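You operate a simulated robot arm through the tools that you are given. There is no shell and no other tool.

You are at the controls of a simulated robot arm. One attempt, no reset.

JOB
Cap the tank on the turntable with foam and wrap it two turns.
Fine: under three turns; the roll arm ends swung clear of the tank; the other foam cap stays on the shelf.

The check looks at the end state, three seconds after you hand in, the way a careful person would. Anything else that was tipped, shoved, dropped, spilled or broken makes it a failure. Lids that push on must go on centred and level and be pressed home; caps that screw on are set level and turned clockwise until they are tight.

ROBOT AND FRAMES
A 7-joint arm with a two-finger parallel gripper, fixed in place. Base frame: the origin is on the floor under the middle of its stand, x ahead of it, y to its left, z up. Readings come in mm, degrees, newtons and seconds.
With the tool pointing down near the work surface it reaches from about 120 to 640 mm from the base axis. Its first joint turns from -166.0 to 166.0 degrees. Payload 3.91 kg.
The TCP is the grasp point between the finger pads, 30 mm short of the fingertips. In the tool frame z runs along the fingers and y along their closing line. Largest opening 110 mm; finger width 20, thickness 10; the body of the gripper, 48 by 112 mm, starts 55 mm behind the TCP.
Orientation is told as [roll, pitch, yaw] about the base's x, y, z axes, in that order, counted from this pose: with the fingers straight down and closing along the base's y, the tool's x points along the base's -x, its y along +y and its z along -z.

CONTROLS
- The arm moves only by the tool move_arm. Its arguments are lists of equal length, an entry for each row: "dr": the turn, a rotation vector about the tool's x, y, z in degrees, a list of three; "linear": the shift along the tool's x, y, z in mm, a list of three; "hand": the gripper command, from -1 (shut) to 1 (fully open), values between in proportion. In form: {"dr": [[ax, ay, az], ...], "linear": [[x, y, z], ...], "hand": [hand, ...]}. A call has 1 to 20 rows; each row shifts and turns the commanded pose from where the row before left it, along the tool's axes as they then stand. Rows are played at 5 a second. More than 50 mm and 8.6 degrees between two rows, or a gripper value outside its range, and nothing of the call is played. Where a pose cannot be reached the arm comes as near as it can. A force on the tool above 50 N (or 10 N above the force at the start of the call, whichever is more), or a blocked arm, ends the call early, and 0.2 s more pass. Each finger travels about 153 mm/s and halts on what it meets, pressing with about 29 N; the grip force reading is that of the motor and also rises with nothing between the fingers. The clock runs only during rows and for 0.2 s after the last one: add rows that do not move to give the fingers time. It gives the time, the measured TCP pose, the force on the tool (base axes), the opening and the grip force at its end, in the units of the frame above (readings bear some noise), with the torque about the TCP (base axes, N m) and any sound that the robot's microphone picked up.
- Cameras (640 x 400 px; columns grow to the right, rows downward): "scene" is fixed at [401, -648.3, 1648.9]; the picture's right is [0.97, 0.23, 0.00], its down [0.13, -0.53, -0.84] and it looks along [-0.20, 0.82, -0.54] (base axes); focal length 361 px, centre (320, 200). "wrist" rides on the gripper at [77, 7, -115] in the tool frame; the picture's right is [-0.09, 1.00, 0.00], its down [-0.80, -0.07, -0.59] and it looks along [-0.59, -0.05, 0.80] (tool axes); focal length 270 px, centre (320, 200). There is no depth. A picture from a camera that has moved, and an enlarged one, comes with that camera's place and axes in the base frame and with its lens.
- camera(camera): a new picture of that camera. The clock stands still meanwhile.
- slide_trunk(by): slides the trunk up (or, below 0, down) by that many mm; the arm rides with it, the base frame stays. It gives what a move gives, with no picture.
- zoom(camera, box): a new picture of the part [left, top, right, bottom] of that camera's present view, enlarged. The clock stands still meanwhile.
- sign_off(): hands the job in; it is judged then, once.

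Nothing tells you positions but the pictures and the camera data. Unless the task says otherwise, let go and move clear before handing in.

The tools are called after "Call:" by a JSON object that holds its "op" and its "data". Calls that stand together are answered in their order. move_arm: Moves the arm, as the interface text tells. Its arguments: {"type":"object","properties":{"dr":{"type":"array"},"linear":{"type":"array"},"hand":{"type":"array"}},"required":["dr","linear","hand"]} The other tools are called the same way: slide_trunk (by) moves the trunk up or down; camera (camera) takes a picture; zoom (camera, box) takes an enlarged picture of a part of a camera's view; sign_off () hands the job in.

At the start:

```text
time_s: 0.0
tool_pos: [98.2, 460.3, 1178.2]
orientation: [0.0, -0.1, 0.0]
ft_force: [0.0, -0.1, -0.6]
wrist_torque: [0.02, -0.03, -0.02]
finger_gap: 110.1
finger_force: 0.1
trunk travel left (down, up): [-575.0, 35.0]
```

scene: 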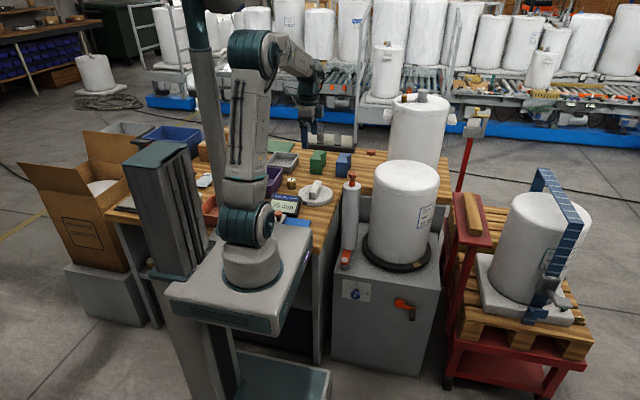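
wrist: 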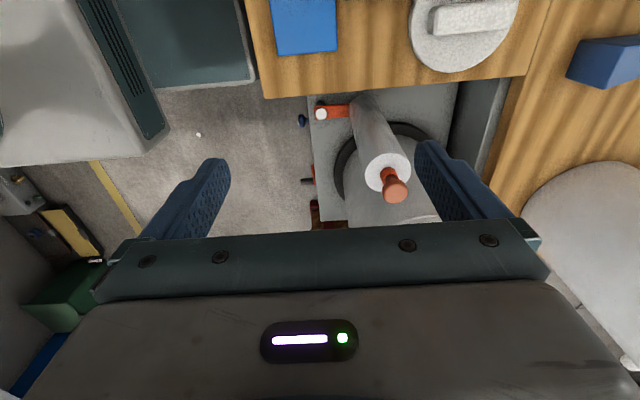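

I see a workbench with trays, a grey machine with a turntable carrying a white tank, and a roll arm with orange ends beside it. I'll look closer at each part before I move anything.

Call:
{"op": "zoom", "data": {"camera": "scene", "box": [320, 140, 480, 240]}}

Call:
{"op": "zoom", "data": {"camera": "scene", "box": [320, 220, 480, 380]}}

Call:
{"op": "zoom", "data": {"camera": "scene", "box": [180, 120, 380, 245]}}

Call:
{"op": "zoom", "data": {"camera": "wrist", "box": [240, 0, 640, 250]}}

Call:
{"op": "zoom", "data": {"camera": "scene", "box": [430, 90, 640, 390]}}

```text
4.00 times, centred on (400, 190) of scene
camera zoom: at [401.0, -648.3, 1648.9], right [0.97, 0.23, 0.0], down [0.13, -0.53, -0.84], along [-0.2, 0.82, -0.54], focal length 1444 px, centre (0, 240)
```

zoom: 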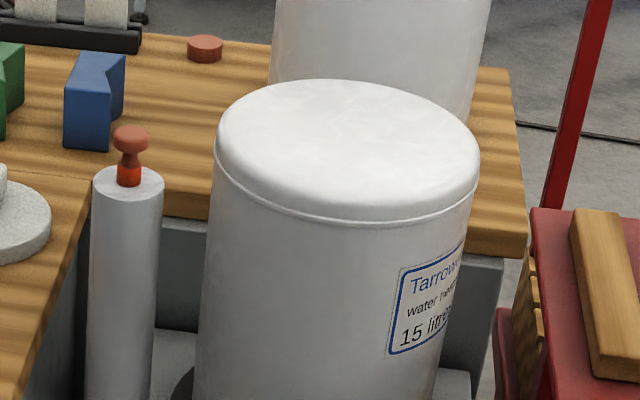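

```text
2.50 times, centred on (400, 300) of scene
camera zoom: at [401.0, -648.3, 1648.9], right [0.97, 0.23, 0.0], down [0.13, -0.53, -0.84], along [-0.2, 0.82, -0.54], focal length 902 px, centre (120, -50)
```

zoom: 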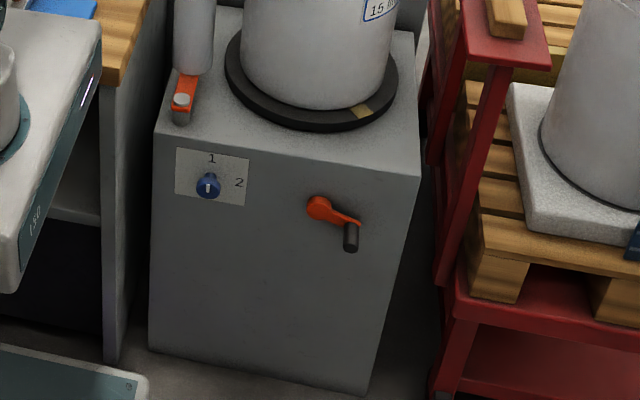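

```text
3.20 times, centred on (280, 182) of scene
camera zoom: at [401.0, -648.3, 1648.9], right [0.97, 0.23, 0.0], down [0.13, -0.53, -0.84], along [-0.2, 0.82, -0.54], focal length 1155 px, centre (448, 256)
```

zoom: 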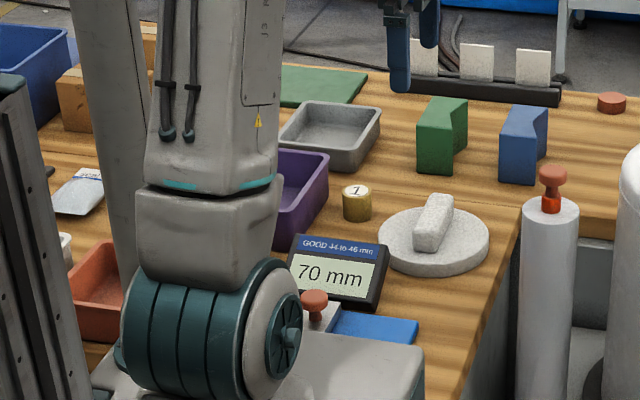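

```text
1.60 times, centred on (440, 125) of wrist
camera zoom: at [22.3, 466.4, 1294.2], right [0.09, 1.0, 0.0], down [0.8, -0.07, 0.59], along [0.59, -0.05, -0.8], focal length 432 px, centre (128, 320)
```

zoom: 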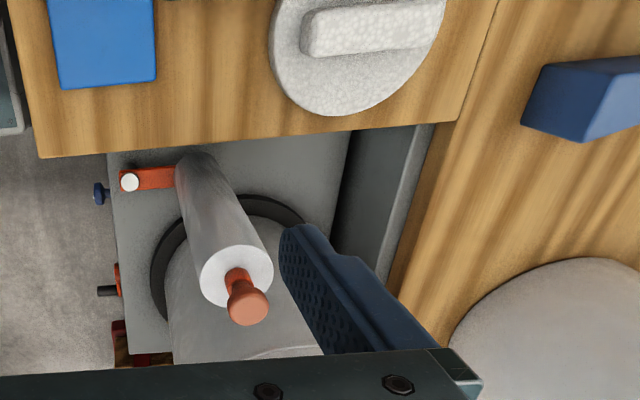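

```text
1.33 times, centred on (535, 240) of scene
camera zoom: at [401.0, -648.3, 1648.9], right [0.97, 0.23, 0.0], down [0.13, -0.53, -0.84], along [-0.2, 0.82, -0.54], focal length 481 px, centre (33, 147)
```

zoom: 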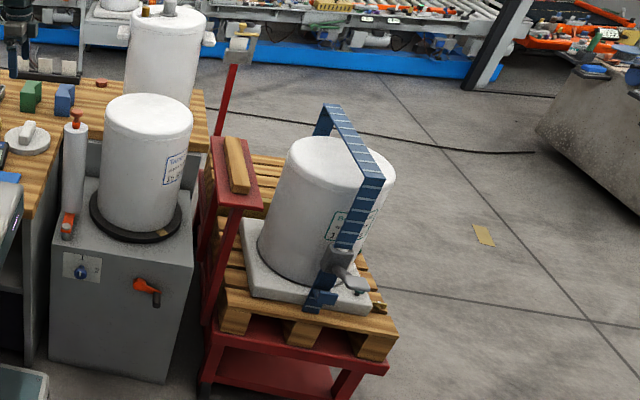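

The likely foam cap is a white disc with a handle near the bench corner. I'll check the rest of the area for the second cap and the shelf.

Call:
{"op": "zoom", "data": {"camera": "scene", "box": [270, 160, 350, 210]}}

Call:
{"op": "zoom", "data": {"camera": "scene", "box": [360, 80, 500, 170]}}

Call:
{"op": "zoom", "data": {"camera": "scene", "box": [10, 110, 230, 250]}}

Call:
{"op": "zoom", "data": {"camera": "scene", "box": [320, 240, 440, 330]}}

Call:
{"op": "zoom", "data": {"camera": "scene", "box": [0, 0, 320, 200]}}

Call:
{"op": "zoom", "data": {"camera": "scene", "box": [320, 0, 640, 200]}}

```text
8.00 times, centred on (310, 185) of scene
camera zoom: at [401.0, -648.3, 1648.9], right [0.97, 0.23, 0.0], down [0.13, -0.53, -0.84], along [-0.2, 0.82, -0.54], focal length 2887 px, centre (400, 320)
```

zoom: 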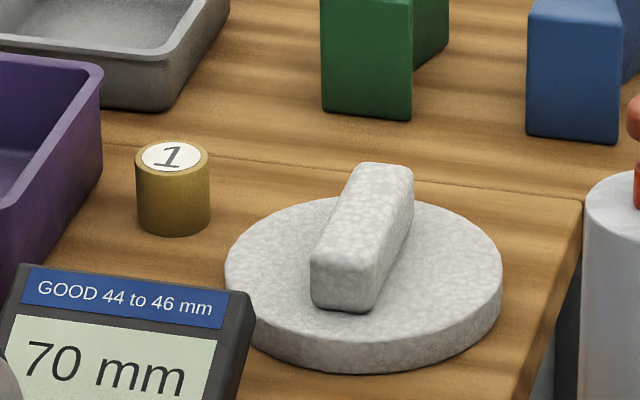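

```text
4.44 times, centred on (430, 125) of scene
camera zoom: at [401.0, -648.3, 1648.9], right [0.97, 0.23, 0.0], down [0.13, -0.53, -0.84], along [-0.2, 0.82, -0.54], focal length 1604 px, centre (-169, 533)
```

zoom: 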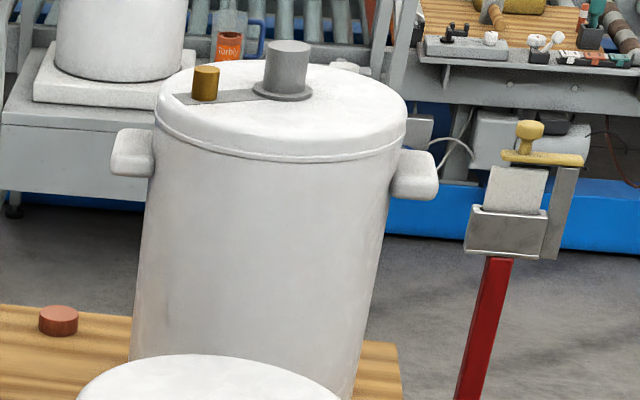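

```text
2.86 times, centred on (120, 180) of scene
camera zoom: at [401.0, -648.3, 1648.9], right [0.97, 0.23, 0.0], down [0.13, -0.53, -0.84], along [-0.2, 0.82, -0.54], focal length 1031 px, centre (891, 257)
```

zoom: 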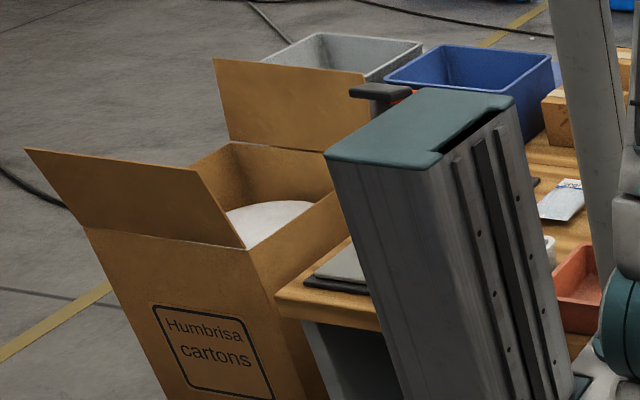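

```text
4.44 times, centred on (380, 285) of scene
camera zoom: at [401.0, -648.3, 1648.9], right [0.97, 0.23, 0.0], down [0.13, -0.53, -0.84], along [-0.2, 0.82, -0.54], focal length 1604 px, centre (53, -178)
```

zoom: 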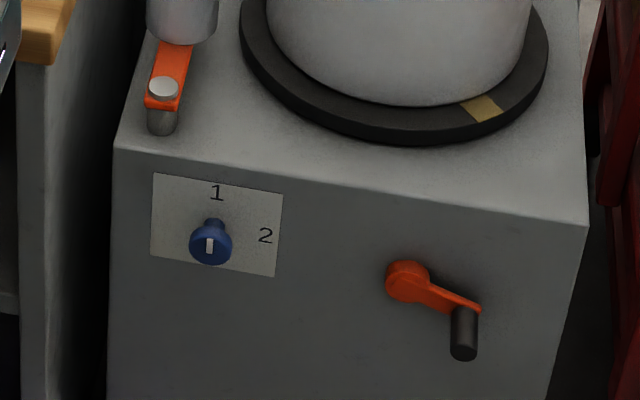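

```text
2.00 times, centred on (160, 100) of scene
camera zoom: at [401.0, -648.3, 1648.9], right [0.97, 0.23, 0.0], down [0.13, -0.53, -0.84], along [-0.2, 0.82, -0.54], focal length 722 px, centre (640, 400)
```

zoom: 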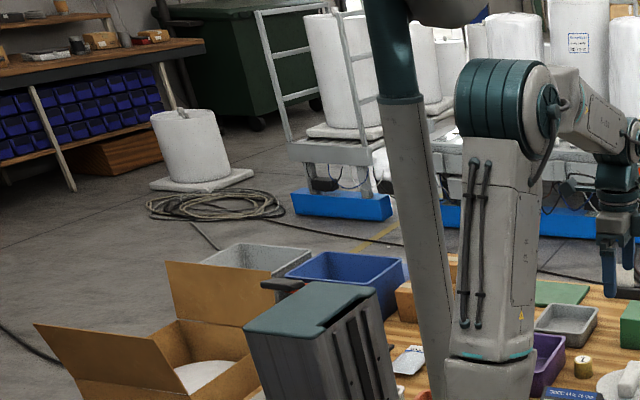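

```text
2.00 times, centred on (480, 100) of scene
camera zoom: at [401.0, -648.3, 1648.9], right [0.97, 0.23, 0.0], down [0.13, -0.53, -0.84], along [-0.2, 0.82, -0.54], focal length 722 px, centre (0, 400)
```

zoom: 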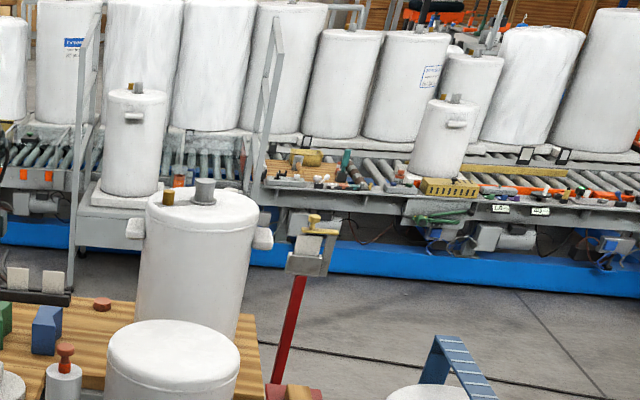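

The front of the turntable machine is at about y=424 and its top at z≈600. The tank axis is near (435, 610), with its top at about z≈980. The roll stands near (235, 552). I'll turn the wrist camera to look over the bench for the other foam cap and the shelf.

Call:
{"op": "move_arm", "data": {"dr": [[0, 0, -8.2], [0, 0, -8.2], [0, 0, -8.2], [0, 0, -8.2], [0, 0, -8.2], [0, 0, -8.2], [0, 0, -8.2], [0, 0, -8.2], [0, 0, -8.2], [0, 0, -8.2], [0, 0, -8], [0, 0, 0]], "linear": [[0, 0, 0], [0, 0, 0], [0, 0, 0], [0, 0, 0], [0, 0, 0], [0, 0, 0], [0, 0, 0], [0, 0, 0], [0, 0, 0], [0, 0, 0], [0, 0, 0], [0, 0, 0]], "hand": [1, 1, 1, 1, 1, 1, 1, 1, 1, 1, 1, 1]}}

Call:
{"op": "camera", "data": {"camera": "wrist"}}

Call:
{"op": "camera", "data": {"camera": "scene"}}

```text
time_s: 2.6
tool_pos: [98.1, 460.1, 1178.8]
orientation: [0.1, 0.0, 90.1]
ft_force: [-0.3, -0.7, 0.1]
wrist_torque: [0.01, 0.01, 0.02]
finger_gap: 109.9
finger_force: 0.1
trunk travel left (down, up): [-575.0, 35.0]
```

```text
taken
camera wrist: at [92.4, 382.9, 1294.0], right [-1.0, 0.09, 0.0], down [0.07, 0.8, 0.59], along [0.05, 0.59, -0.8], focal length 270 px, centre (320, 200)
```

wrist: 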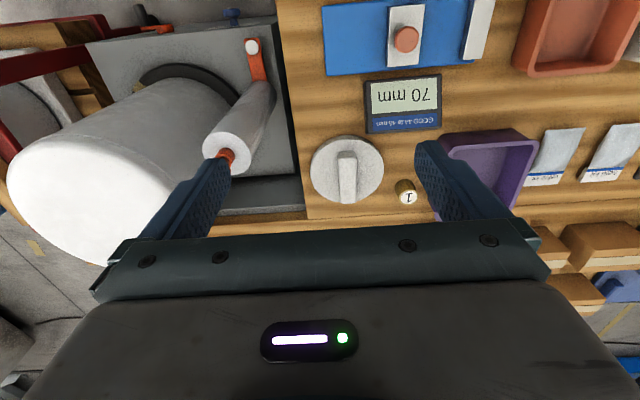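

```text
taken
```

scene: 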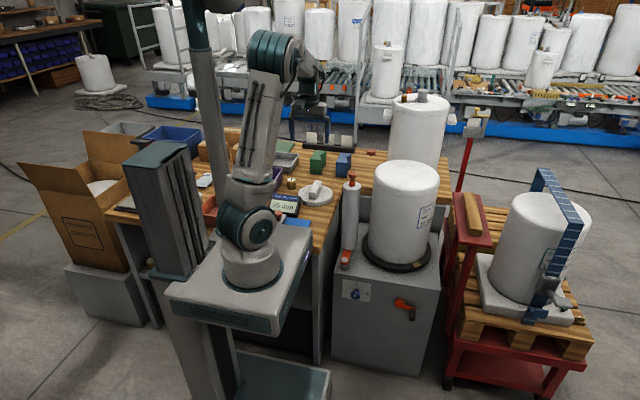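

From here I can see the white foam disc, the gauge and the trays. Next I'll zoom in, then look further left along the bench.

Call:
{"op": "zoom", "data": {"camera": "wrist", "box": [300, 0, 640, 220]}}

Call:
{"op": "zoom", "data": {"camera": "wrist", "box": [0, 0, 320, 220]}}

Call:
{"op": "move_arm", "data": {"dr": [[0, 0, -8.2], [0, 0, -8.2], [0, 0, -8.2], [0, 0, -8.2], [0, 0, -8.2], [0, 0, -8.2], [0, 0, -8.2], [0, 0, -8.2], [0, 0, 0]], "linear": [[0, 0, 0], [0, 0, 0], [0, 0, 0], [0, 0, 0], [0, 0, 0], [0, 0, 0], [0, 0, 0], [0, 0, 0], [0, 0, 0]], "hand": [1, 1, 1, 1, 1, 1, 1, 1, 1]}}

Call:
{"op": "camera", "data": {"camera": "wrist"}}

```text
1.82 times, centred on (470, 110) of wrist
camera zoom: at [92.4, 382.9, 1294.0], right [-1.0, 0.09, 0.0], down [0.07, 0.8, 0.59], along [0.05, 0.59, -0.8], focal length 491 px, centre (47, 364)
```

zoom: 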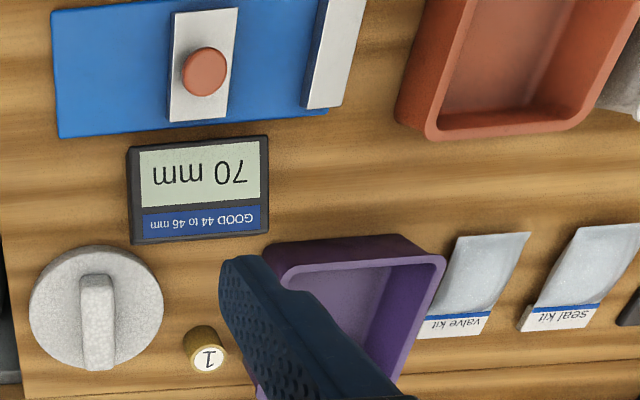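

```text
1.82 times, centred on (160, 110) of wrist
camera zoom: at [92.4, 382.9, 1294.0], right [-1.0, 0.09, 0.0], down [0.07, 0.8, 0.59], along [0.05, 0.59, -0.8], focal length 491 px, centre (611, 364)
```

zoom: 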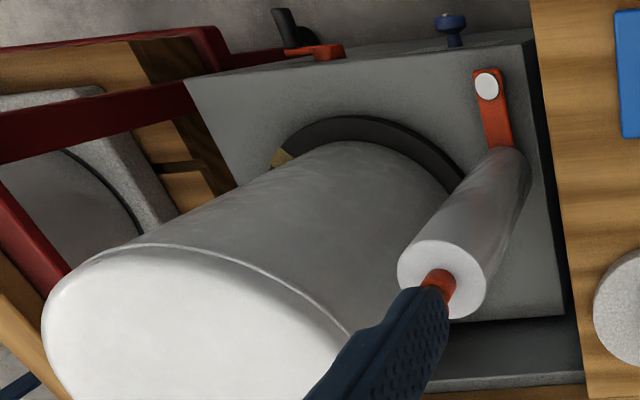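

```text
time_s: 4.6
tool_pos: [98.0, 460.0, 1178.7]
orientation: [0.0, 0.0, 155.7]
ft_force: [0.4, -0.1, -0.2]
wrist_torque: [0.01, 0.0, -0.01]
finger_gap: 110.0
finger_force: 0.1
trunk travel left (down, up): [-575.0, 35.0]
```

```text
taken
camera wrist: at [166.5, 422.1, 1293.8], right [-0.49, -0.87, 0.0], down [-0.7, 0.39, 0.59], along [-0.52, 0.29, -0.8], focal length 270 px, centre (320, 200)
```

wrist: 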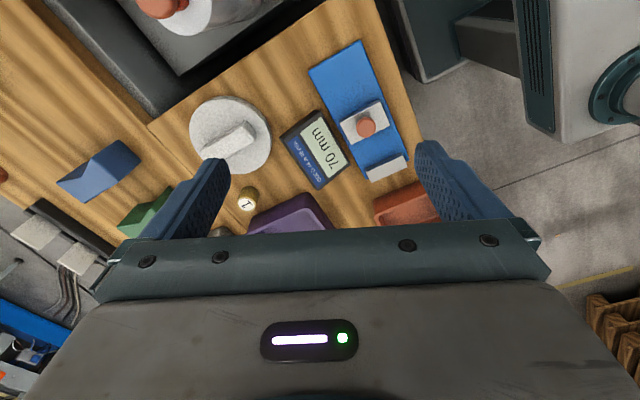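

The left end of the bench is still out of view. I'll tilt the camera further out to see it and find any shelf.

Call:
{"op": "move_arm", "data": {"dr": [[0, -8, 0], [0, -8, 0], [0, -8, 0], [0, -8, 0], [0, 0, 0]], "linear": [[0, 0, 0], [0, 0, 0], [0, 0, 0], [0, 0, 0], [0, 0, 0]], "hand": [1, 1, 1, 1, 1]}}

Call:
{"op": "camera", "data": {"camera": "wrist"}}

```text
time_s: 5.8
tool_pos: [97.2, 459.5, 1178.4]
orientation: [0.0, -32.1, 155.6]
ft_force: [0.7, 0.3, 0.1]
wrist_torque: [0.01, 0.03, -0.03]
finger_gap: 110.1
finger_force: 0.1
trunk travel left (down, up): [-575.0, 35.0]
```

```text
taken
camera wrist: at [211.0, 400.8, 1235.8], right [-0.48, -0.88, 0.05], down [-0.3, 0.21, 0.93], along [-0.82, 0.43, -0.37], focal length 270 px, centre (320, 200)
```

wrist: 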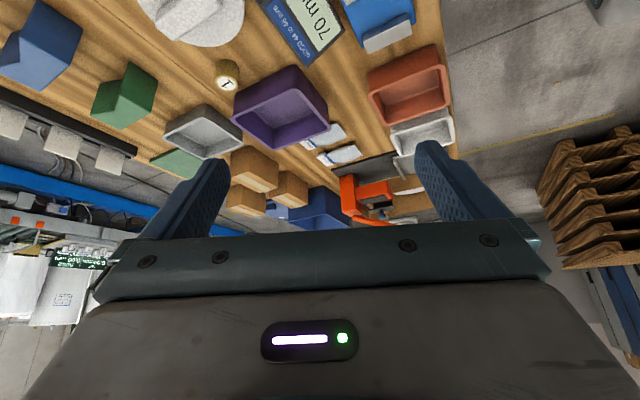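

I can't see a second cap on the bench so far. I'll check this view up close, along with the areas under and around the machine.

Call:
{"op": "zoom", "data": {"camera": "wrist", "box": [120, 0, 480, 230]}}

Call:
{"op": "zoom", "data": {"camera": "scene", "box": [200, 250, 360, 400]}}

Call:
{"op": "zoom", "data": {"camera": "scene", "box": [420, 90, 640, 390]}}

Call:
{"op": "zoom", "data": {"camera": "scene", "box": [440, 60, 640, 180]}}

```text
1.74 times, centred on (300, 115) of wrist
camera zoom: at [211.0, 400.8, 1235.8], right [-0.48, -0.88, 0.05], down [-0.3, 0.21, 0.93], along [-0.82, 0.43, -0.37], focal length 470 px, centre (355, 348)
```

zoom: 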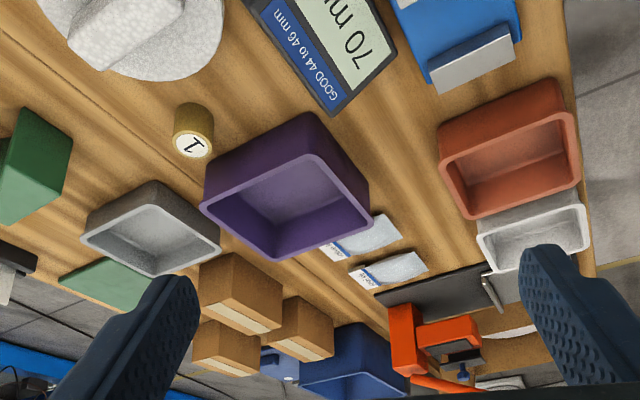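

```text
2.67 times, centred on (280, 325) of scene
camera zoom: at [401.0, -648.3, 1648.9], right [0.97, 0.23, 0.0], down [0.13, -0.53, -0.84], along [-0.2, 0.82, -0.54], focal length 962 px, centre (427, -133)
```

zoom: 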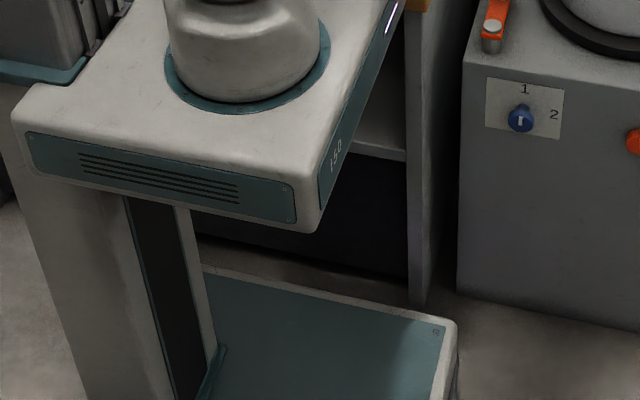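

```text
1.33 times, centred on (530, 240) of scene
camera zoom: at [401.0, -648.3, 1648.9], right [0.97, 0.23, 0.0], down [0.13, -0.53, -0.84], along [-0.2, 0.82, -0.54], focal length 481 px, centre (40, 147)
```

zoom: 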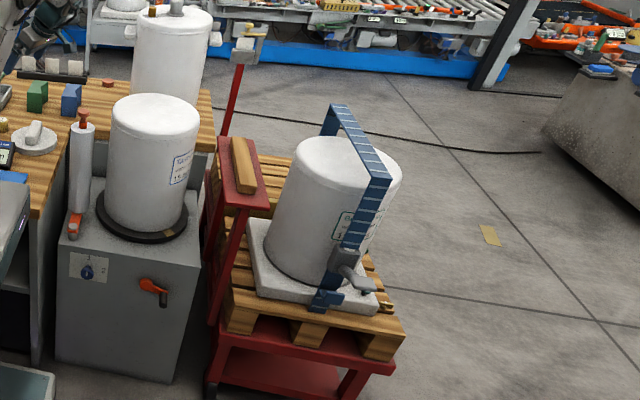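

```text
3.20 times, centred on (540, 120) of scene
camera zoom: at [401.0, -648.3, 1648.9], right [0.97, 0.23, 0.0], down [0.13, -0.53, -0.84], along [-0.2, 0.82, -0.54], focal length 1155 px, centre (-384, 456)
```

zoom: 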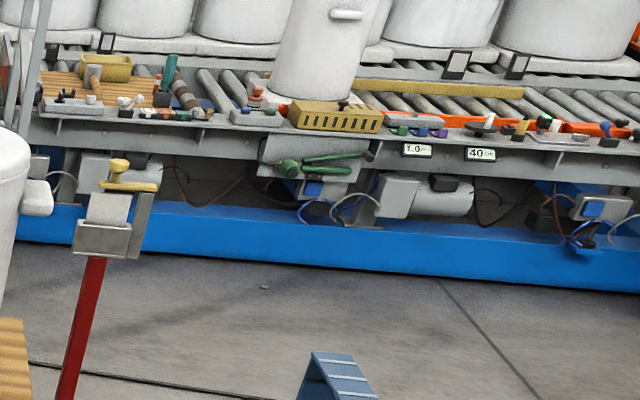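

There is an open cabinet with a shelf under the bench that I can't see into from here. I'll straighten the tool, pull the arm back in front of the bench, and lower the trunk to look in.

Call:
{"op": "move_arm", "data": {"dr": [[0, 8, 0], [0, 8, 0], [0, 8, 0], [0, 8, 0], [0, 0, 8.2], [0, 0, 8.2], [0, 0, 8.2], [0, 0, 8.2], [0, 0, 8.2], [0, 0, 8.2], [0, 0, 8.2], [0, 0, 8.2], [0, 0, 0]], "linear": [[0, 0, 0], [0, 0, 0], [0, 0, 0], [0, 0, 0], [0, 0, 0], [0, 0, 0], [0, 0, 0], [0, 0, 0], [0, 0, 0], [0, 0, 0], [0, 0, 0], [0, 0, 0], [0, 0, 0]], "hand": [1, 1, 1, 1, 1, 1, 1, 1, 1, 1, 1, 1, 1]}}

Call:
{"op": "move_arm", "data": {"dr": [[0, 0, 0], [0, 0, 0], [0, 0, 0], [0, 0, 0], [0, 0, 0], [0, 0, 0], [0, 0, 0], [0, 0, 0]], "linear": [[30, 0, 0], [30, 0, 0], [30, 0, 0], [30, 0, 0], [30, 0, 0], [30, 0, 0], [20, 0, 0], [0, 0, 0]], "hand": [1, 1, 1, 1, 1, 1, 1, 1]}}

Call:
{"op": "camera", "data": {"camera": "wrist"}}

Call:
{"op": "camera", "data": {"camera": "scene"}}

```text
time_s: 8.6
tool_pos: [97.3, 459.9, 1178.0]
orientation: [0.1, 0.0, 90.0]
ft_force: [-0.2, 0.3, -0.7]
wrist_torque: [-0.01, 0.0, 0.0]
finger_gap: 109.9
finger_force: 0.1
trunk travel left (down, up): [-575.0, 35.0]
```

```text
time_s: 10.4
tool_pos: [97.2, 258.2, 1178.2]
orientation: [0.0, -0.1, 89.9]
ft_force: [0.3, -1.0, 0.4]
wrist_torque: [0.02, 0.0, -0.02]
finger_gap: 109.7
finger_force: 0.0
trunk travel left (down, up): [-575.0, 35.0]
```

```text
taken
camera wrist: at [91.5, 181.4, 1293.4], right [-1.0, 0.09, 0.0], down [0.07, 0.8, 0.59], along [0.05, 0.59, -0.8], focal length 270 px, centre (320, 200)
```

wrist: 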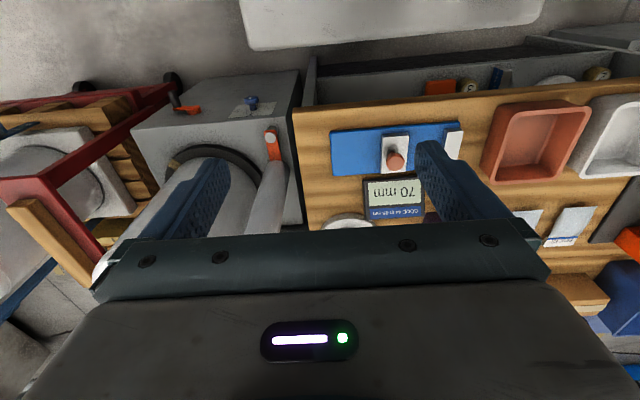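

```text
taken
```

scene: 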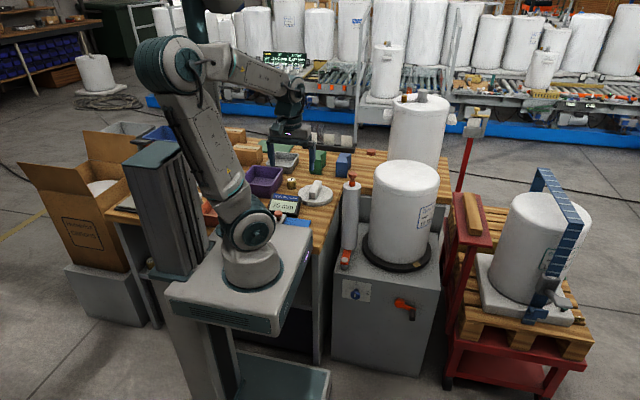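

Under the bench front there is a shelf with several objects on it, possibly including a round foam piece. I'll zoom in there.

Call:
{"op": "zoom", "data": {"camera": "wrist", "box": [400, 30, 640, 130]}}

Call:
{"op": "zoom", "data": {"camera": "wrist", "box": [100, 40, 340, 190]}}

```text
2.67 times, centred on (520, 80) of wrist
camera zoom: at [91.5, 181.4, 1293.4], right [-1.0, 0.09, 0.0], down [0.07, 0.8, 0.59], along [0.05, 0.59, -0.8], focal length 721 px, centre (-213, 520)
```

zoom: 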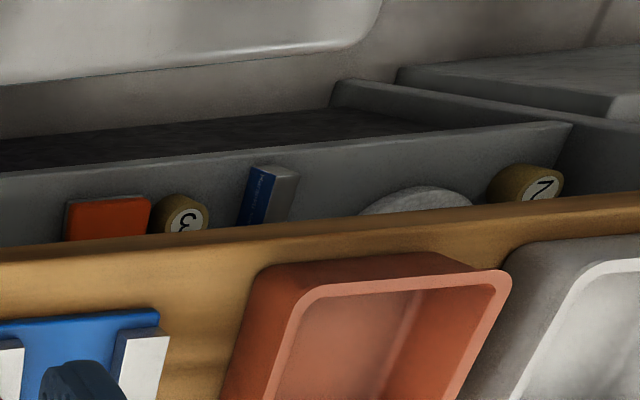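

```text
2.67 times, centred on (220, 115) of wrist
camera zoom: at [91.5, 181.4, 1293.4], right [-1.0, 0.09, 0.0], down [0.07, 0.8, 0.59], along [0.05, 0.59, -0.8], focal length 721 px, centre (587, 427)
```

zoom: 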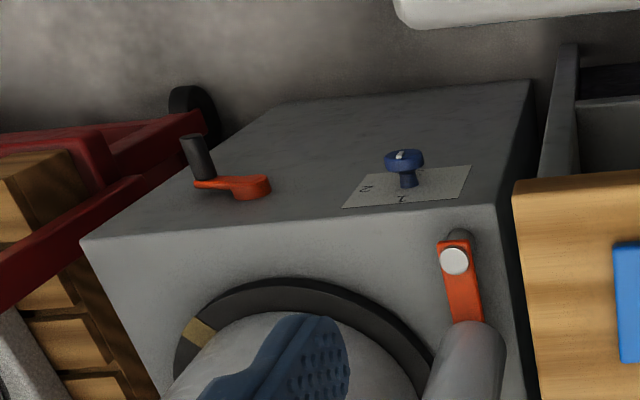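

There is a second foam cap on the shelf under the bench, so the one on the bench near (62, 652) is mine to use. I'll move above it for a closer look and to test reach.

Call:
{"op": "move_arm", "data": {"dr": [[0, 0, 0], [0, 0, 0], [0, 0, 0], [0, 0, 0], [0, 0, 0], [0, 0, 0], [0, 0, 0], [0, 0, 0], [0, 0, 0], [0, 0, 0], [0, 0, 0], [0, 0, 0], [0, 0, 0], [0, 0, 0]], "linear": [[-36, 3.5, 0], [-36, 3.5, 0], [-36, 3.5, 0], [-36, 3.5, 0], [-36, 3.5, 0], [-36, 3.5, 0], [-36, 3.5, 0], [-36, 3.5, 0], [-36, 3.5, 0], [-36, 3.5, 0], [0, 0, 40], [0, 0, 40], [0, 0, 20], [0, 0, 0]], "hand": [1, 1, 1, 1, 1, 1, 1, 1, 1, 1, 1, 1, 1, 1]}}

Call:
{"op": "camera", "data": {"camera": "wrist"}}

Call:
{"op": "camera", "data": {"camera": "scene"}}

```text
time_s: 13.4
tool_pos: [61.1, 616.7, 1081.4]
orientation: [0.0, 0.1, 90.0]
ft_force: [0.7, -0.7, -0.1]
wrist_torque: [-0.01, -0.01, 0.04]
finger_gap: 110.1
finger_force: 0.0
trunk travel left (down, up): [-575.0, 35.0]
```

```text
taken
camera wrist: at [55.7, 539.9, 1196.4], right [-1.0, 0.09, 0.0], down [0.07, 0.8, 0.59], along [0.05, 0.59, -0.8], focal length 270 px, centre (320, 200)
```

wrist: 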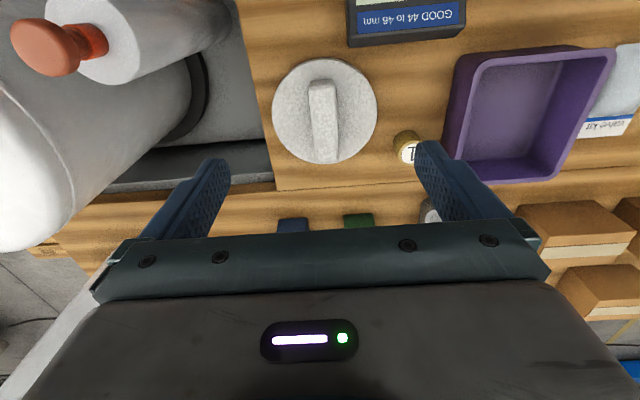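

```text
taken
```

scene: 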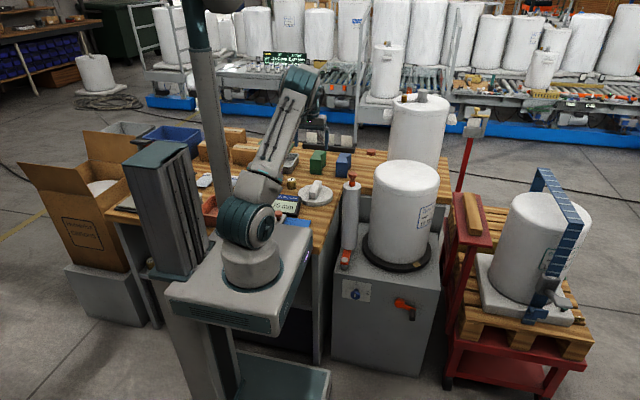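

The arm reached here. I'll zoom in on the cap to pin down its position and the handle rib.

Call:
{"op": "zoom", "data": {"camera": "wrist", "box": [250, 40, 410, 180]}}

Call:
{"op": "zoom", "data": {"camera": "wrist", "box": [0, 0, 290, 260]}}

```text
2.86 times, centred on (330, 110) of wrist
camera zoom: at [55.7, 539.9, 1196.4], right [-1.0, 0.09, 0.0], down [0.07, 0.8, 0.59], along [0.05, 0.59, -0.8], focal length 772 px, centre (291, 457)
```

zoom: 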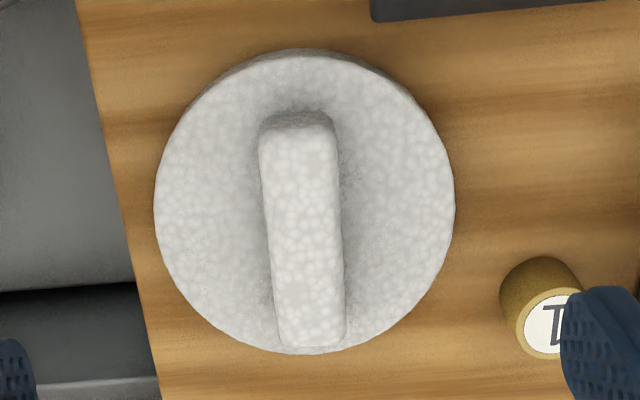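

```text
1.54 times, centred on (145, 130) of wrist
camera zoom: at [55.7, 539.9, 1196.4], right [-1.0, 0.09, 0.0], down [0.07, 0.8, 0.59], along [0.05, 0.59, -0.8], focal length 416 px, centre (589, 308)
```

zoom: 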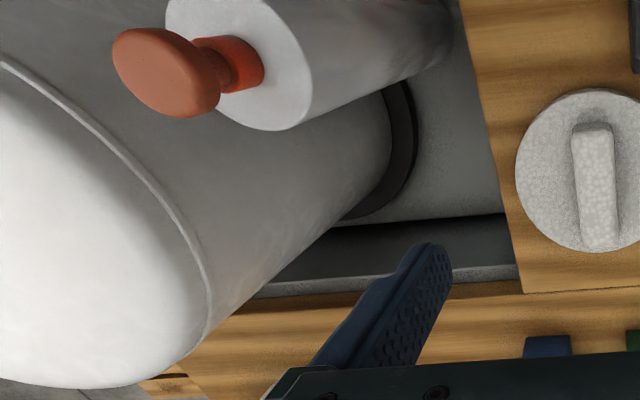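

The cap's top face is centred near (59, 669, 811) and about 150 mm across. Its rib runs along y at x≈60, about 30 mm wide and 100 mm long. Before picking it, I'll measure the tank top more precisely.

Call:
{"op": "zoom", "data": {"camera": "scene", "box": [360, 150, 450, 206]}}

Call:
{"op": "zoom", "data": {"camera": "scene", "box": [355, 220, 445, 276]}}

Call:
{"op": "zoom", "data": {"camera": "scene", "box": [335, 160, 371, 280]}}

```text
7.11 times, centred on (405, 178) of scene
camera zoom: at [401.0, -648.3, 1648.9], right [0.97, 0.23, 0.0], down [0.13, -0.53, -0.84], along [-0.2, 0.82, -0.54], focal length 2566 px, centre (-284, 356)
```

zoom: 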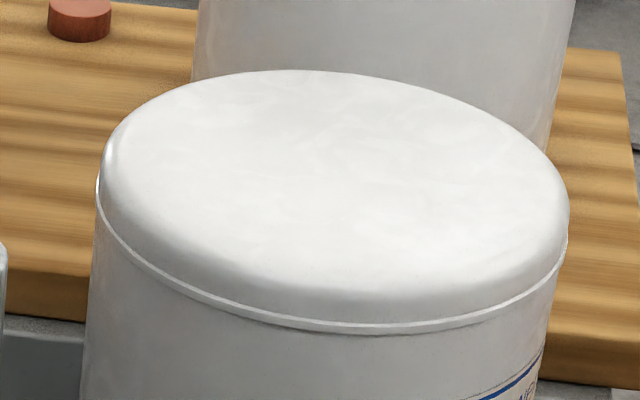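

```text
7.11 times, centred on (400, 248) of scene
camera zoom: at [401.0, -648.3, 1648.9], right [0.97, 0.23, 0.0], down [0.13, -0.53, -0.84], along [-0.2, 0.82, -0.54], focal length 2566 px, centre (-249, -141)
```

zoom: 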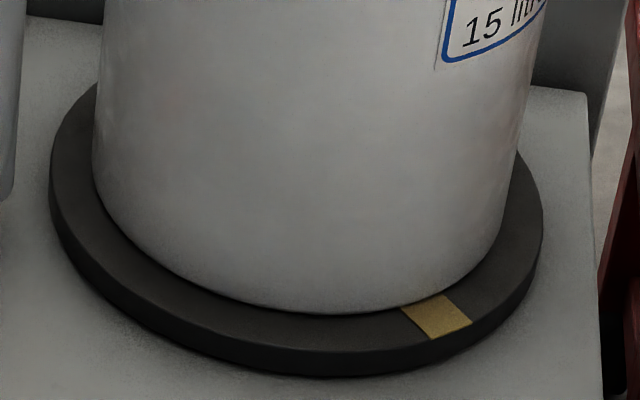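

```text
3.33 times, centred on (353, 220) of scene
camera zoom: at [401.0, -648.3, 1648.9], right [0.97, 0.23, 0.0], down [0.13, -0.53, -0.84], along [-0.2, 0.82, -0.54], focal length 1203 px, centre (210, 133)
```

zoom: 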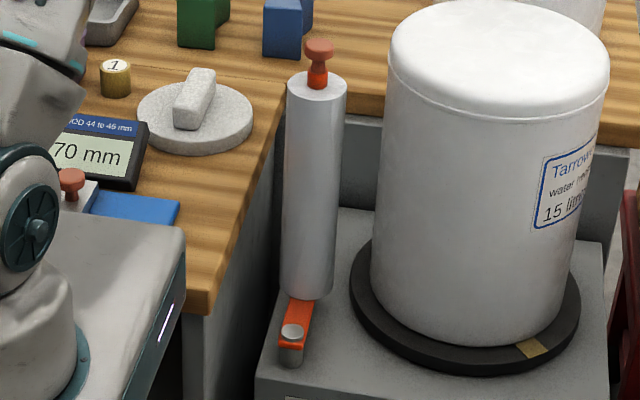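

The machine top comes out at about z≈611 and the tank top near z≈985, so the tank centre still needs a second view. I'll move the wrist camera to look down on the tank top.

Call:
{"op": "move_arm", "data": {"dr": [[0, 0, 0], [0, 0, 0], [0, 0, 0], [0, 0, 0], [0, 0, 0], [0, 0, 0], [0, 0, 0], [0, 0, 0], [0, 0, 0], [0, 0, 0], [0, 0, 7.2], [0, 0, 7.2], [0, 0, 7.2], [0, 0, 7.2], [0, 0, 7.2], [0, 0, 0]], "linear": [[0, 0, -45], [0, 0, -45], [24.6, -28.6, 0], [24.6, -28.6, 0], [24.6, -28.6, 0], [24.6, -28.6, 0], [24.6, -28.6, 0], [24.6, -28.6, 0], [24.6, -28.6, 0], [24.6, -28.6, 0], [0, 0, 0], [0, 0, 0], [0, 0, 0], [0, 0, 0], [0, 0, 0], [0, 0, 0]], "hand": [1, 1, 1, 1, 1, 1, 1, 1, 1, 1, 1, 1, 1, 1, 1, 1]}}

Call:
{"op": "camera", "data": {"camera": "wrist"}}

Call:
{"op": "camera", "data": {"camera": "scene"}}

```text
time_s: 16.8
tool_pos: [292.1, 422.5, 1167.9]
orientation: [0.1, 0.0, 53.9]
ft_force: [0.3, 0.4, -0.7]
wrist_torque: [0.0, 0.02, -0.01]
finger_gap: 110.1
finger_force: 0.0
trunk travel left (down, up): [-575.0, 35.0]
```

```text
taken
camera wrist: at [242.6, 364.6, 1283.1], right [-0.75, 0.66, 0.0], down [0.53, 0.61, 0.59], along [0.39, 0.45, -0.8], focal length 270 px, centre (320, 200)
```

wrist: 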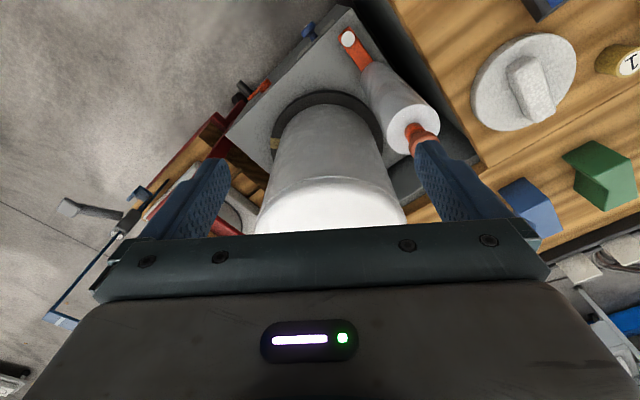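

```text
taken
```

scene: 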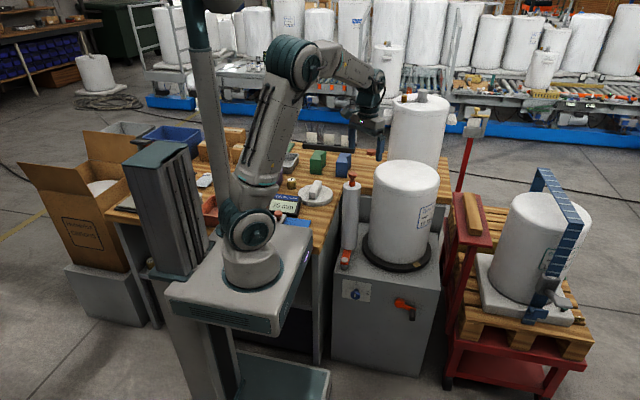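

The gripper blocks the tank top from this angle. I'll move further out over the tank.

Call:
{"op": "move_arm", "data": {"dr": [[0, 0, 0], [0, 0, 0], [0, 0, 0], [0, 0, 0]], "linear": [[-40, 0, 0], [-40, 0, 0], [-40, 0, 0], [0, 0, 0]], "hand": [1, 1, 1, 1]}}

Call:
{"op": "camera", "data": {"camera": "wrist"}}

```text
time_s: 17.8
tool_pos: [361.3, 519.8, 1172.5]
orientation: [0.0, -0.1, 53.9]
ft_force: [0.0, 0.4, -0.9]
wrist_torque: [0.01, -0.01, 0.01]
finger_gap: 109.9
finger_force: 0.0
trunk travel left (down, up): [-575.0, 35.0]
```

```text
taken
camera wrist: at [311.5, 461.1, 1287.7], right [-0.75, 0.66, 0.0], down [0.53, 0.61, 0.59], along [0.39, 0.45, -0.8], focal length 270 px, centre (320, 200)
```

wrist: 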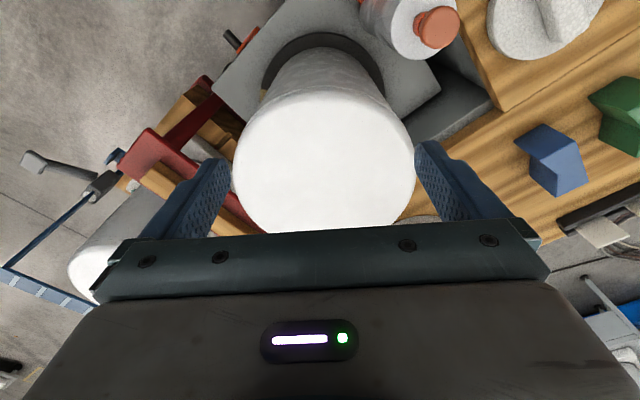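

Call:
{"op": "zoom", "data": {"camera": "wrist", "box": [210, 40, 440, 250]}}

Call:
{"op": "move_arm", "data": {"dr": [[0, 0, 0], [0, 0, 0], [0, 0, 0]], "linear": [[-30, 0, 0], [-30, 0, 0], [0, 0, 0]], "hand": [1, 1, 1]}}

Call:
{"op": "camera", "data": {"camera": "wrist"}}

```text
1.90 times, centred on (325, 145) of wrist
camera zoom: at [311.5, 461.1, 1287.7], right [-0.75, 0.66, 0.0], down [0.53, 0.61, 0.59], along [0.39, 0.45, -0.8], focal length 515 px, centre (310, 305)
```

zoom: 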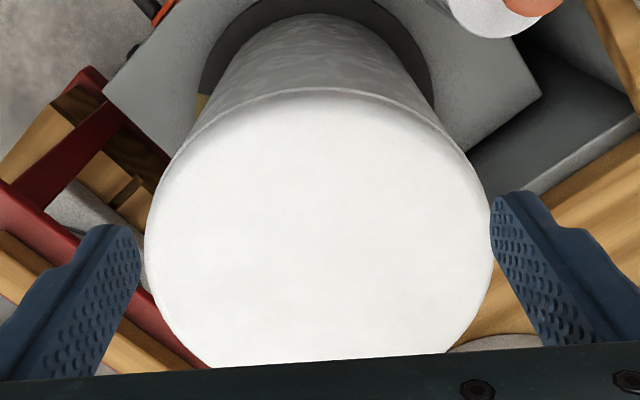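

```text
time_s: 18.6
tool_pos: [398.8, 568.2, 1169.8]
orientation: [0.0, -0.1, 54.0]
ft_force: [-1.0, 0.7, -0.2]
wrist_torque: [0.02, -0.01, -0.01]
finger_gap: 110.2
finger_force: 0.0
trunk travel left (down, up): [-575.0, 35.0]
```

```text
taken
camera wrist: at [348.6, 510.4, 1284.9], right [-0.75, 0.66, 0.0], down [0.53, 0.61, 0.59], along [0.39, 0.45, -0.8], focal length 270 px, centre (320, 200)
```

wrist: 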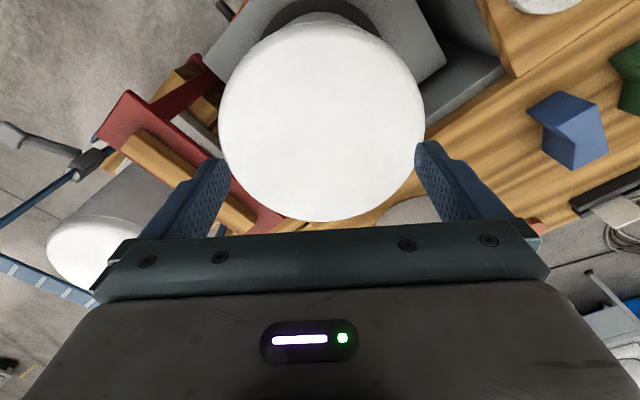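

Call:
{"op": "zoom", "data": {"camera": "wrist", "box": [200, 0, 440, 235]}}

```text
1.70 times, centred on (320, 118) of wrist
camera zoom: at [348.6, 510.4, 1284.9], right [-0.75, 0.66, 0.0], down [0.53, 0.61, 0.59], along [0.39, 0.45, -0.8], focal length 460 px, centre (320, 340)
```

zoom: 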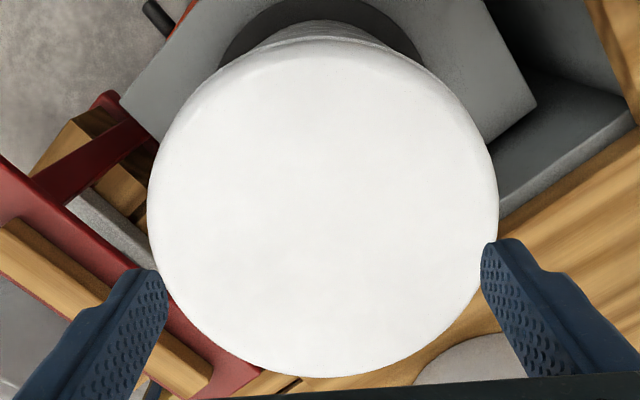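

The tank axis comes out near (444, 621), with the top at z≈984 and a radius of about 127. That is about 765 mm out from the base. I'll test whether the arm can get there with the tool tilted outward by 30°, fingers empty and well above the tank.

Call:
{"op": "move_arm", "data": {"dr": [[0, -7.5, 0], [0, -7.5, 0], [0, -7.5, 0], [0, -7.5, 0], [0, 0, 0], [0, 0, 0], [0, 0, 0], [0, 0, 0]], "linear": [[0, 0, 0], [0, 0, 0], [0, 0, 0], [0, 0, 0], [-1, 0, 30], [-1, 0, 30], [-1, 0, 30], [0, 0, 0]], "hand": [1, 1, 1, 1, 1, 1, 1, 1]}}

Call:
{"op": "camera", "data": {"camera": "scene"}}

Call:
{"op": "camera", "data": {"camera": "wrist"}}

```text
time_s: 20.4
tool_pos: [426.4, 607.4, 1092.5]
orientation: [-0.1, -30.0, 54.0]
ft_force: [-0.7, -0.5, 0.1]
wrist_torque: [0.01, -0.03, 0.01]
finger_gap: 110.1
finger_force: 0.1
trunk travel left (down, up): [-575.0, 35.0]
```

```text
taken
```

scene: 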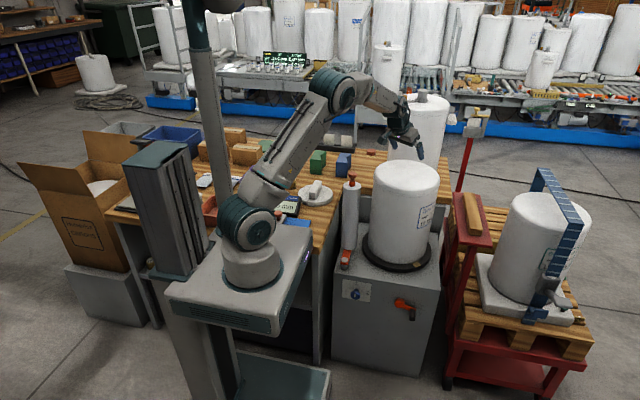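

```text
taken
camera wrist: at [349.2, 510.4, 1154.1], right [-0.76, 0.65, 0.04], down [0.29, 0.28, 0.92], along [0.58, 0.71, -0.4], focal length 270 px, centre (320, 200)
```

wrist: 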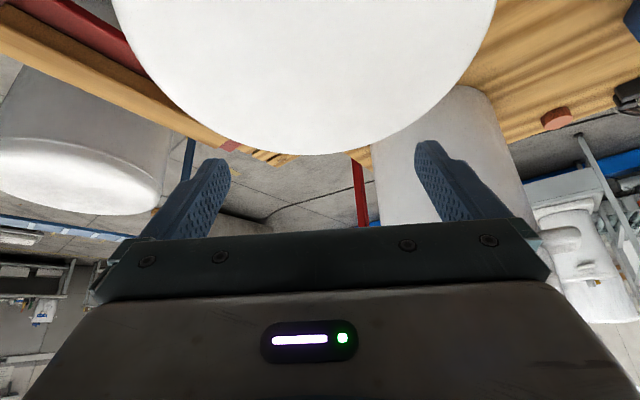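

Reach at 30° tilt works, and this view also confirms the tank centre near (444, 621). Now I'll go back to the foam cap on the bench, keeping the tilt and aligning the fingers across the rib.

Call:
{"op": "move_arm", "data": {"dr": [[0, 0, 0], [0, 0, 0], [0, 0, 0], [0, 0, 0], [0, 0, 0], [0, 0, 0], [0, 0, 0], [0, 0, 0], [0, 0, 0], [-3.6, 0, -6.235], [-3.6, 0, -6.235], [-3.6, 0, -6.235], [-3.6, 0, -6.235], [-3.6, 0, -6.235], [0, 0, 0], [0, 0, 0], [0, 0, 0], [0, 0, 0], [0, 0, 0]], "linear": [[-17.5, 0, -30.3], [-17.5, 0, -30.3], [18.2, 28.9, -10.5], [18.2, 28.9, -10.5], [18.2, 28.9, -10.5], [18.2, 28.9, -10.5], [18.2, 28.9, -10.5], [18.2, 28.9, -10.5], [18.2, 28.9, -10.5], [0, 0, 0], [0, 0, 0], [0, 0, 0], [0, 0, 0], [0, 0, 0], [-7.15, 29, 4.1], [-7.15, 29, 4.1], [-7.15, 29, 4.1], [-7.15, 29, 4.1], [0, 0, 0]], "hand": [1, 1, 1, 1, 1, 1, 1, 1, 1, 1, 1, 1, 1, 1, 1, 1, 1, 1, 1]}}

Call:
{"op": "camera", "data": {"camera": "wrist"}}

Call:
{"op": "camera", "data": {"camera": "scene"}}

```text
time_s: 24.4
tool_pos: [60.2, 640.8, 1162.3]
orientation: [0.0, -30.0, 89.9]
ft_force: [0.4, -0.5, -0.7]
wrist_torque: [0.01, -0.01, 0.03]
finger_gap: 109.8
finger_force: 0.0
trunk travel left (down, up): [-575.0, 35.0]
```

```text
taken
camera wrist: at [54.7, 517.1, 1224.2], right [-1.0, 0.08, 0.04], down [0.07, 0.4, 0.92], along [0.05, 0.91, -0.4], focal length 270 px, centre (320, 200)
```

wrist: 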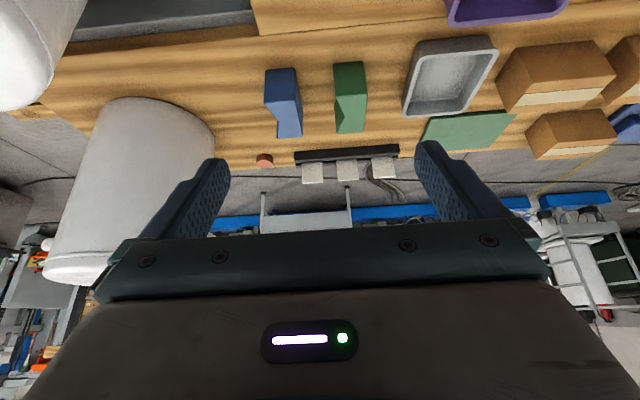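

```text
taken
```

scene: 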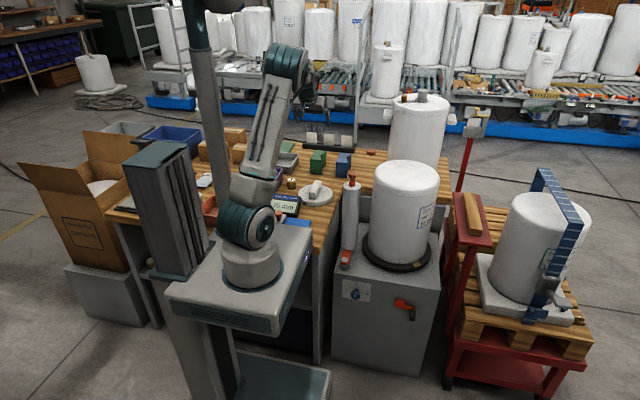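

Call:
{"op": "move_arm", "data": {"dr": [[0, 0, 0], [0, 0, 0], [0, 0, 0], [0, 0, 0], [0, 0, 0], [0, 0, 0], [0, 0, 0]], "linear": [[15.15, 0, 35.9], [15.15, 0, 35.9], [15.15, 0, 35.9], [15.15, 0, 35.9], [15.15, 0, 35.9], [15.15, 0, 35.9], [0, 0, 0]], "hand": [1, 1, 1, 1, 1, 1, 1]}}

Call:
{"op": "camera", "data": {"camera": "wrist"}}

Call:
{"op": "zoom", "data": {"camera": "scene", "box": [250, 120, 370, 220]}}

```text
time_s: 26.0
tool_pos: [60.1, 671.4, 930.7]
orientation: [0.0, -30.0, 90.0]
ft_force: [0.3, -0.4, -0.5]
wrist_torque: [0.0, 0.01, -0.01]
finger_gap: 109.8
finger_force: 0.0
trunk travel left (down, up): [-575.0, 35.0]
```

```text
taken
camera wrist: at [54.5, 547.5, 992.1], right [-1.0, 0.08, 0.04], down [0.07, 0.4, 0.92], along [0.05, 0.92, -0.4], focal length 270 px, centre (320, 200)
```

wrist: 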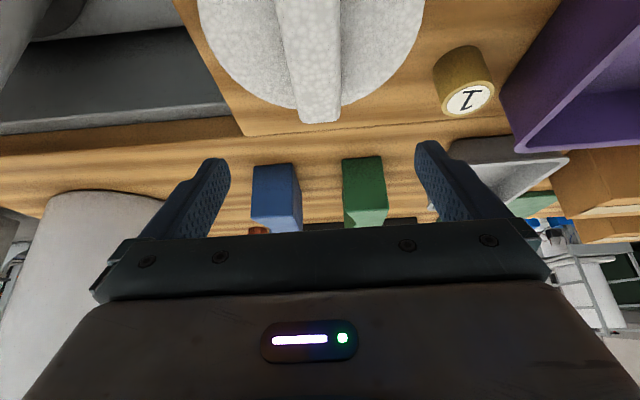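

```text
4.00 times, centred on (310, 170) of scene
camera zoom: at [401.0, -648.3, 1648.9], right [0.97, 0.23, 0.0], down [0.13, -0.53, -0.84], along [-0.2, 0.82, -0.54], focal length 1444 px, centre (360, 320)
```

zoom: 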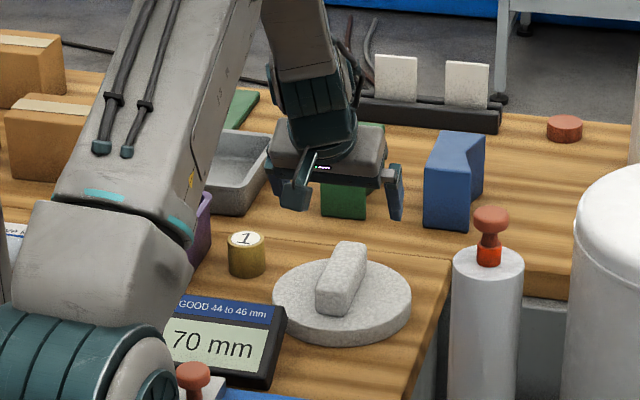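

The rib top is near z≈845, spanning y 625–725 at x≈60. I'll lower straight down to the grasp height.

Call:
{"op": "move_arm", "data": {"dr": [[0, 0, 0], [0, 0, 0], [0, 0, 0], [0, 0, 0], [0, 0, 0]], "linear": [[10.9, 0, 17.4], [10.9, 0, 17.4], [10.9, 0, 17.4], [10.9, 0, 17.4], [0, 0, 0]], "hand": [1, 1, 1, 1, 1]}}

Call:
{"op": "camera", "data": {"camera": "wrist"}}

Call:
{"op": "zoom", "data": {"camera": "scene", "box": [270, 150, 350, 210]}}

```text
time_s: 27.2
tool_pos: [60.4, 663.8, 848.1]
orientation: [0.0, -30.1, 90.0]
ft_force: [-0.7, 0.8, -0.7]
wrist_torque: [0.01, -0.01, 0.01]
finger_gap: 110.0
finger_force: 0.1
trunk travel left (down, up): [-575.0, 35.0]
```

```text
taken
camera wrist: at [55.3, 540.2, 909.9], right [-1.0, 0.08, 0.04], down [0.07, 0.4, 0.92], along [0.05, 0.91, -0.4], focal length 270 px, centre (320, 200)
```

wrist: 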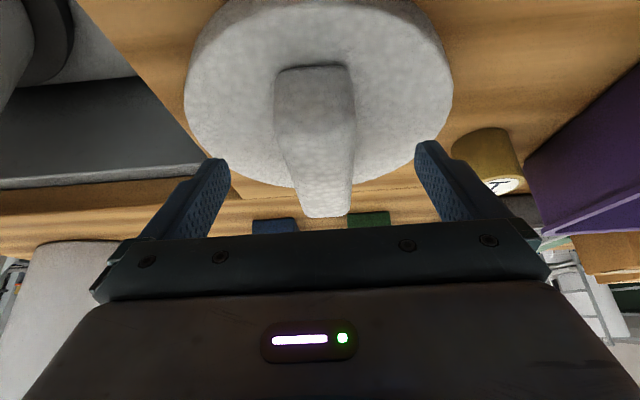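

```text
6.67 times, centred on (310, 180) of scene
camera zoom: at [401.0, -648.3, 1648.9], right [0.97, 0.23, 0.0], down [0.13, -0.53, -0.84], along [-0.2, 0.82, -0.54], focal length 2406 px, centre (387, 333)
```

zoom: 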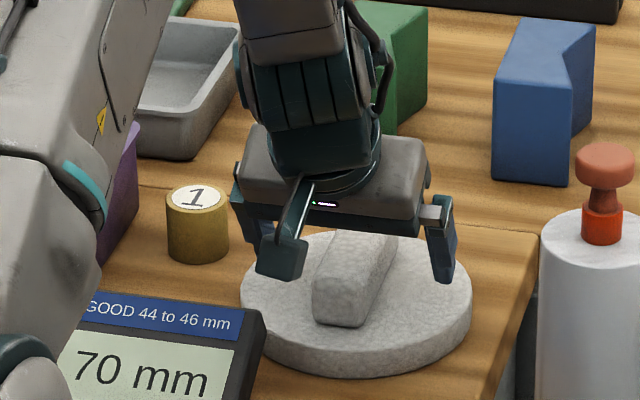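

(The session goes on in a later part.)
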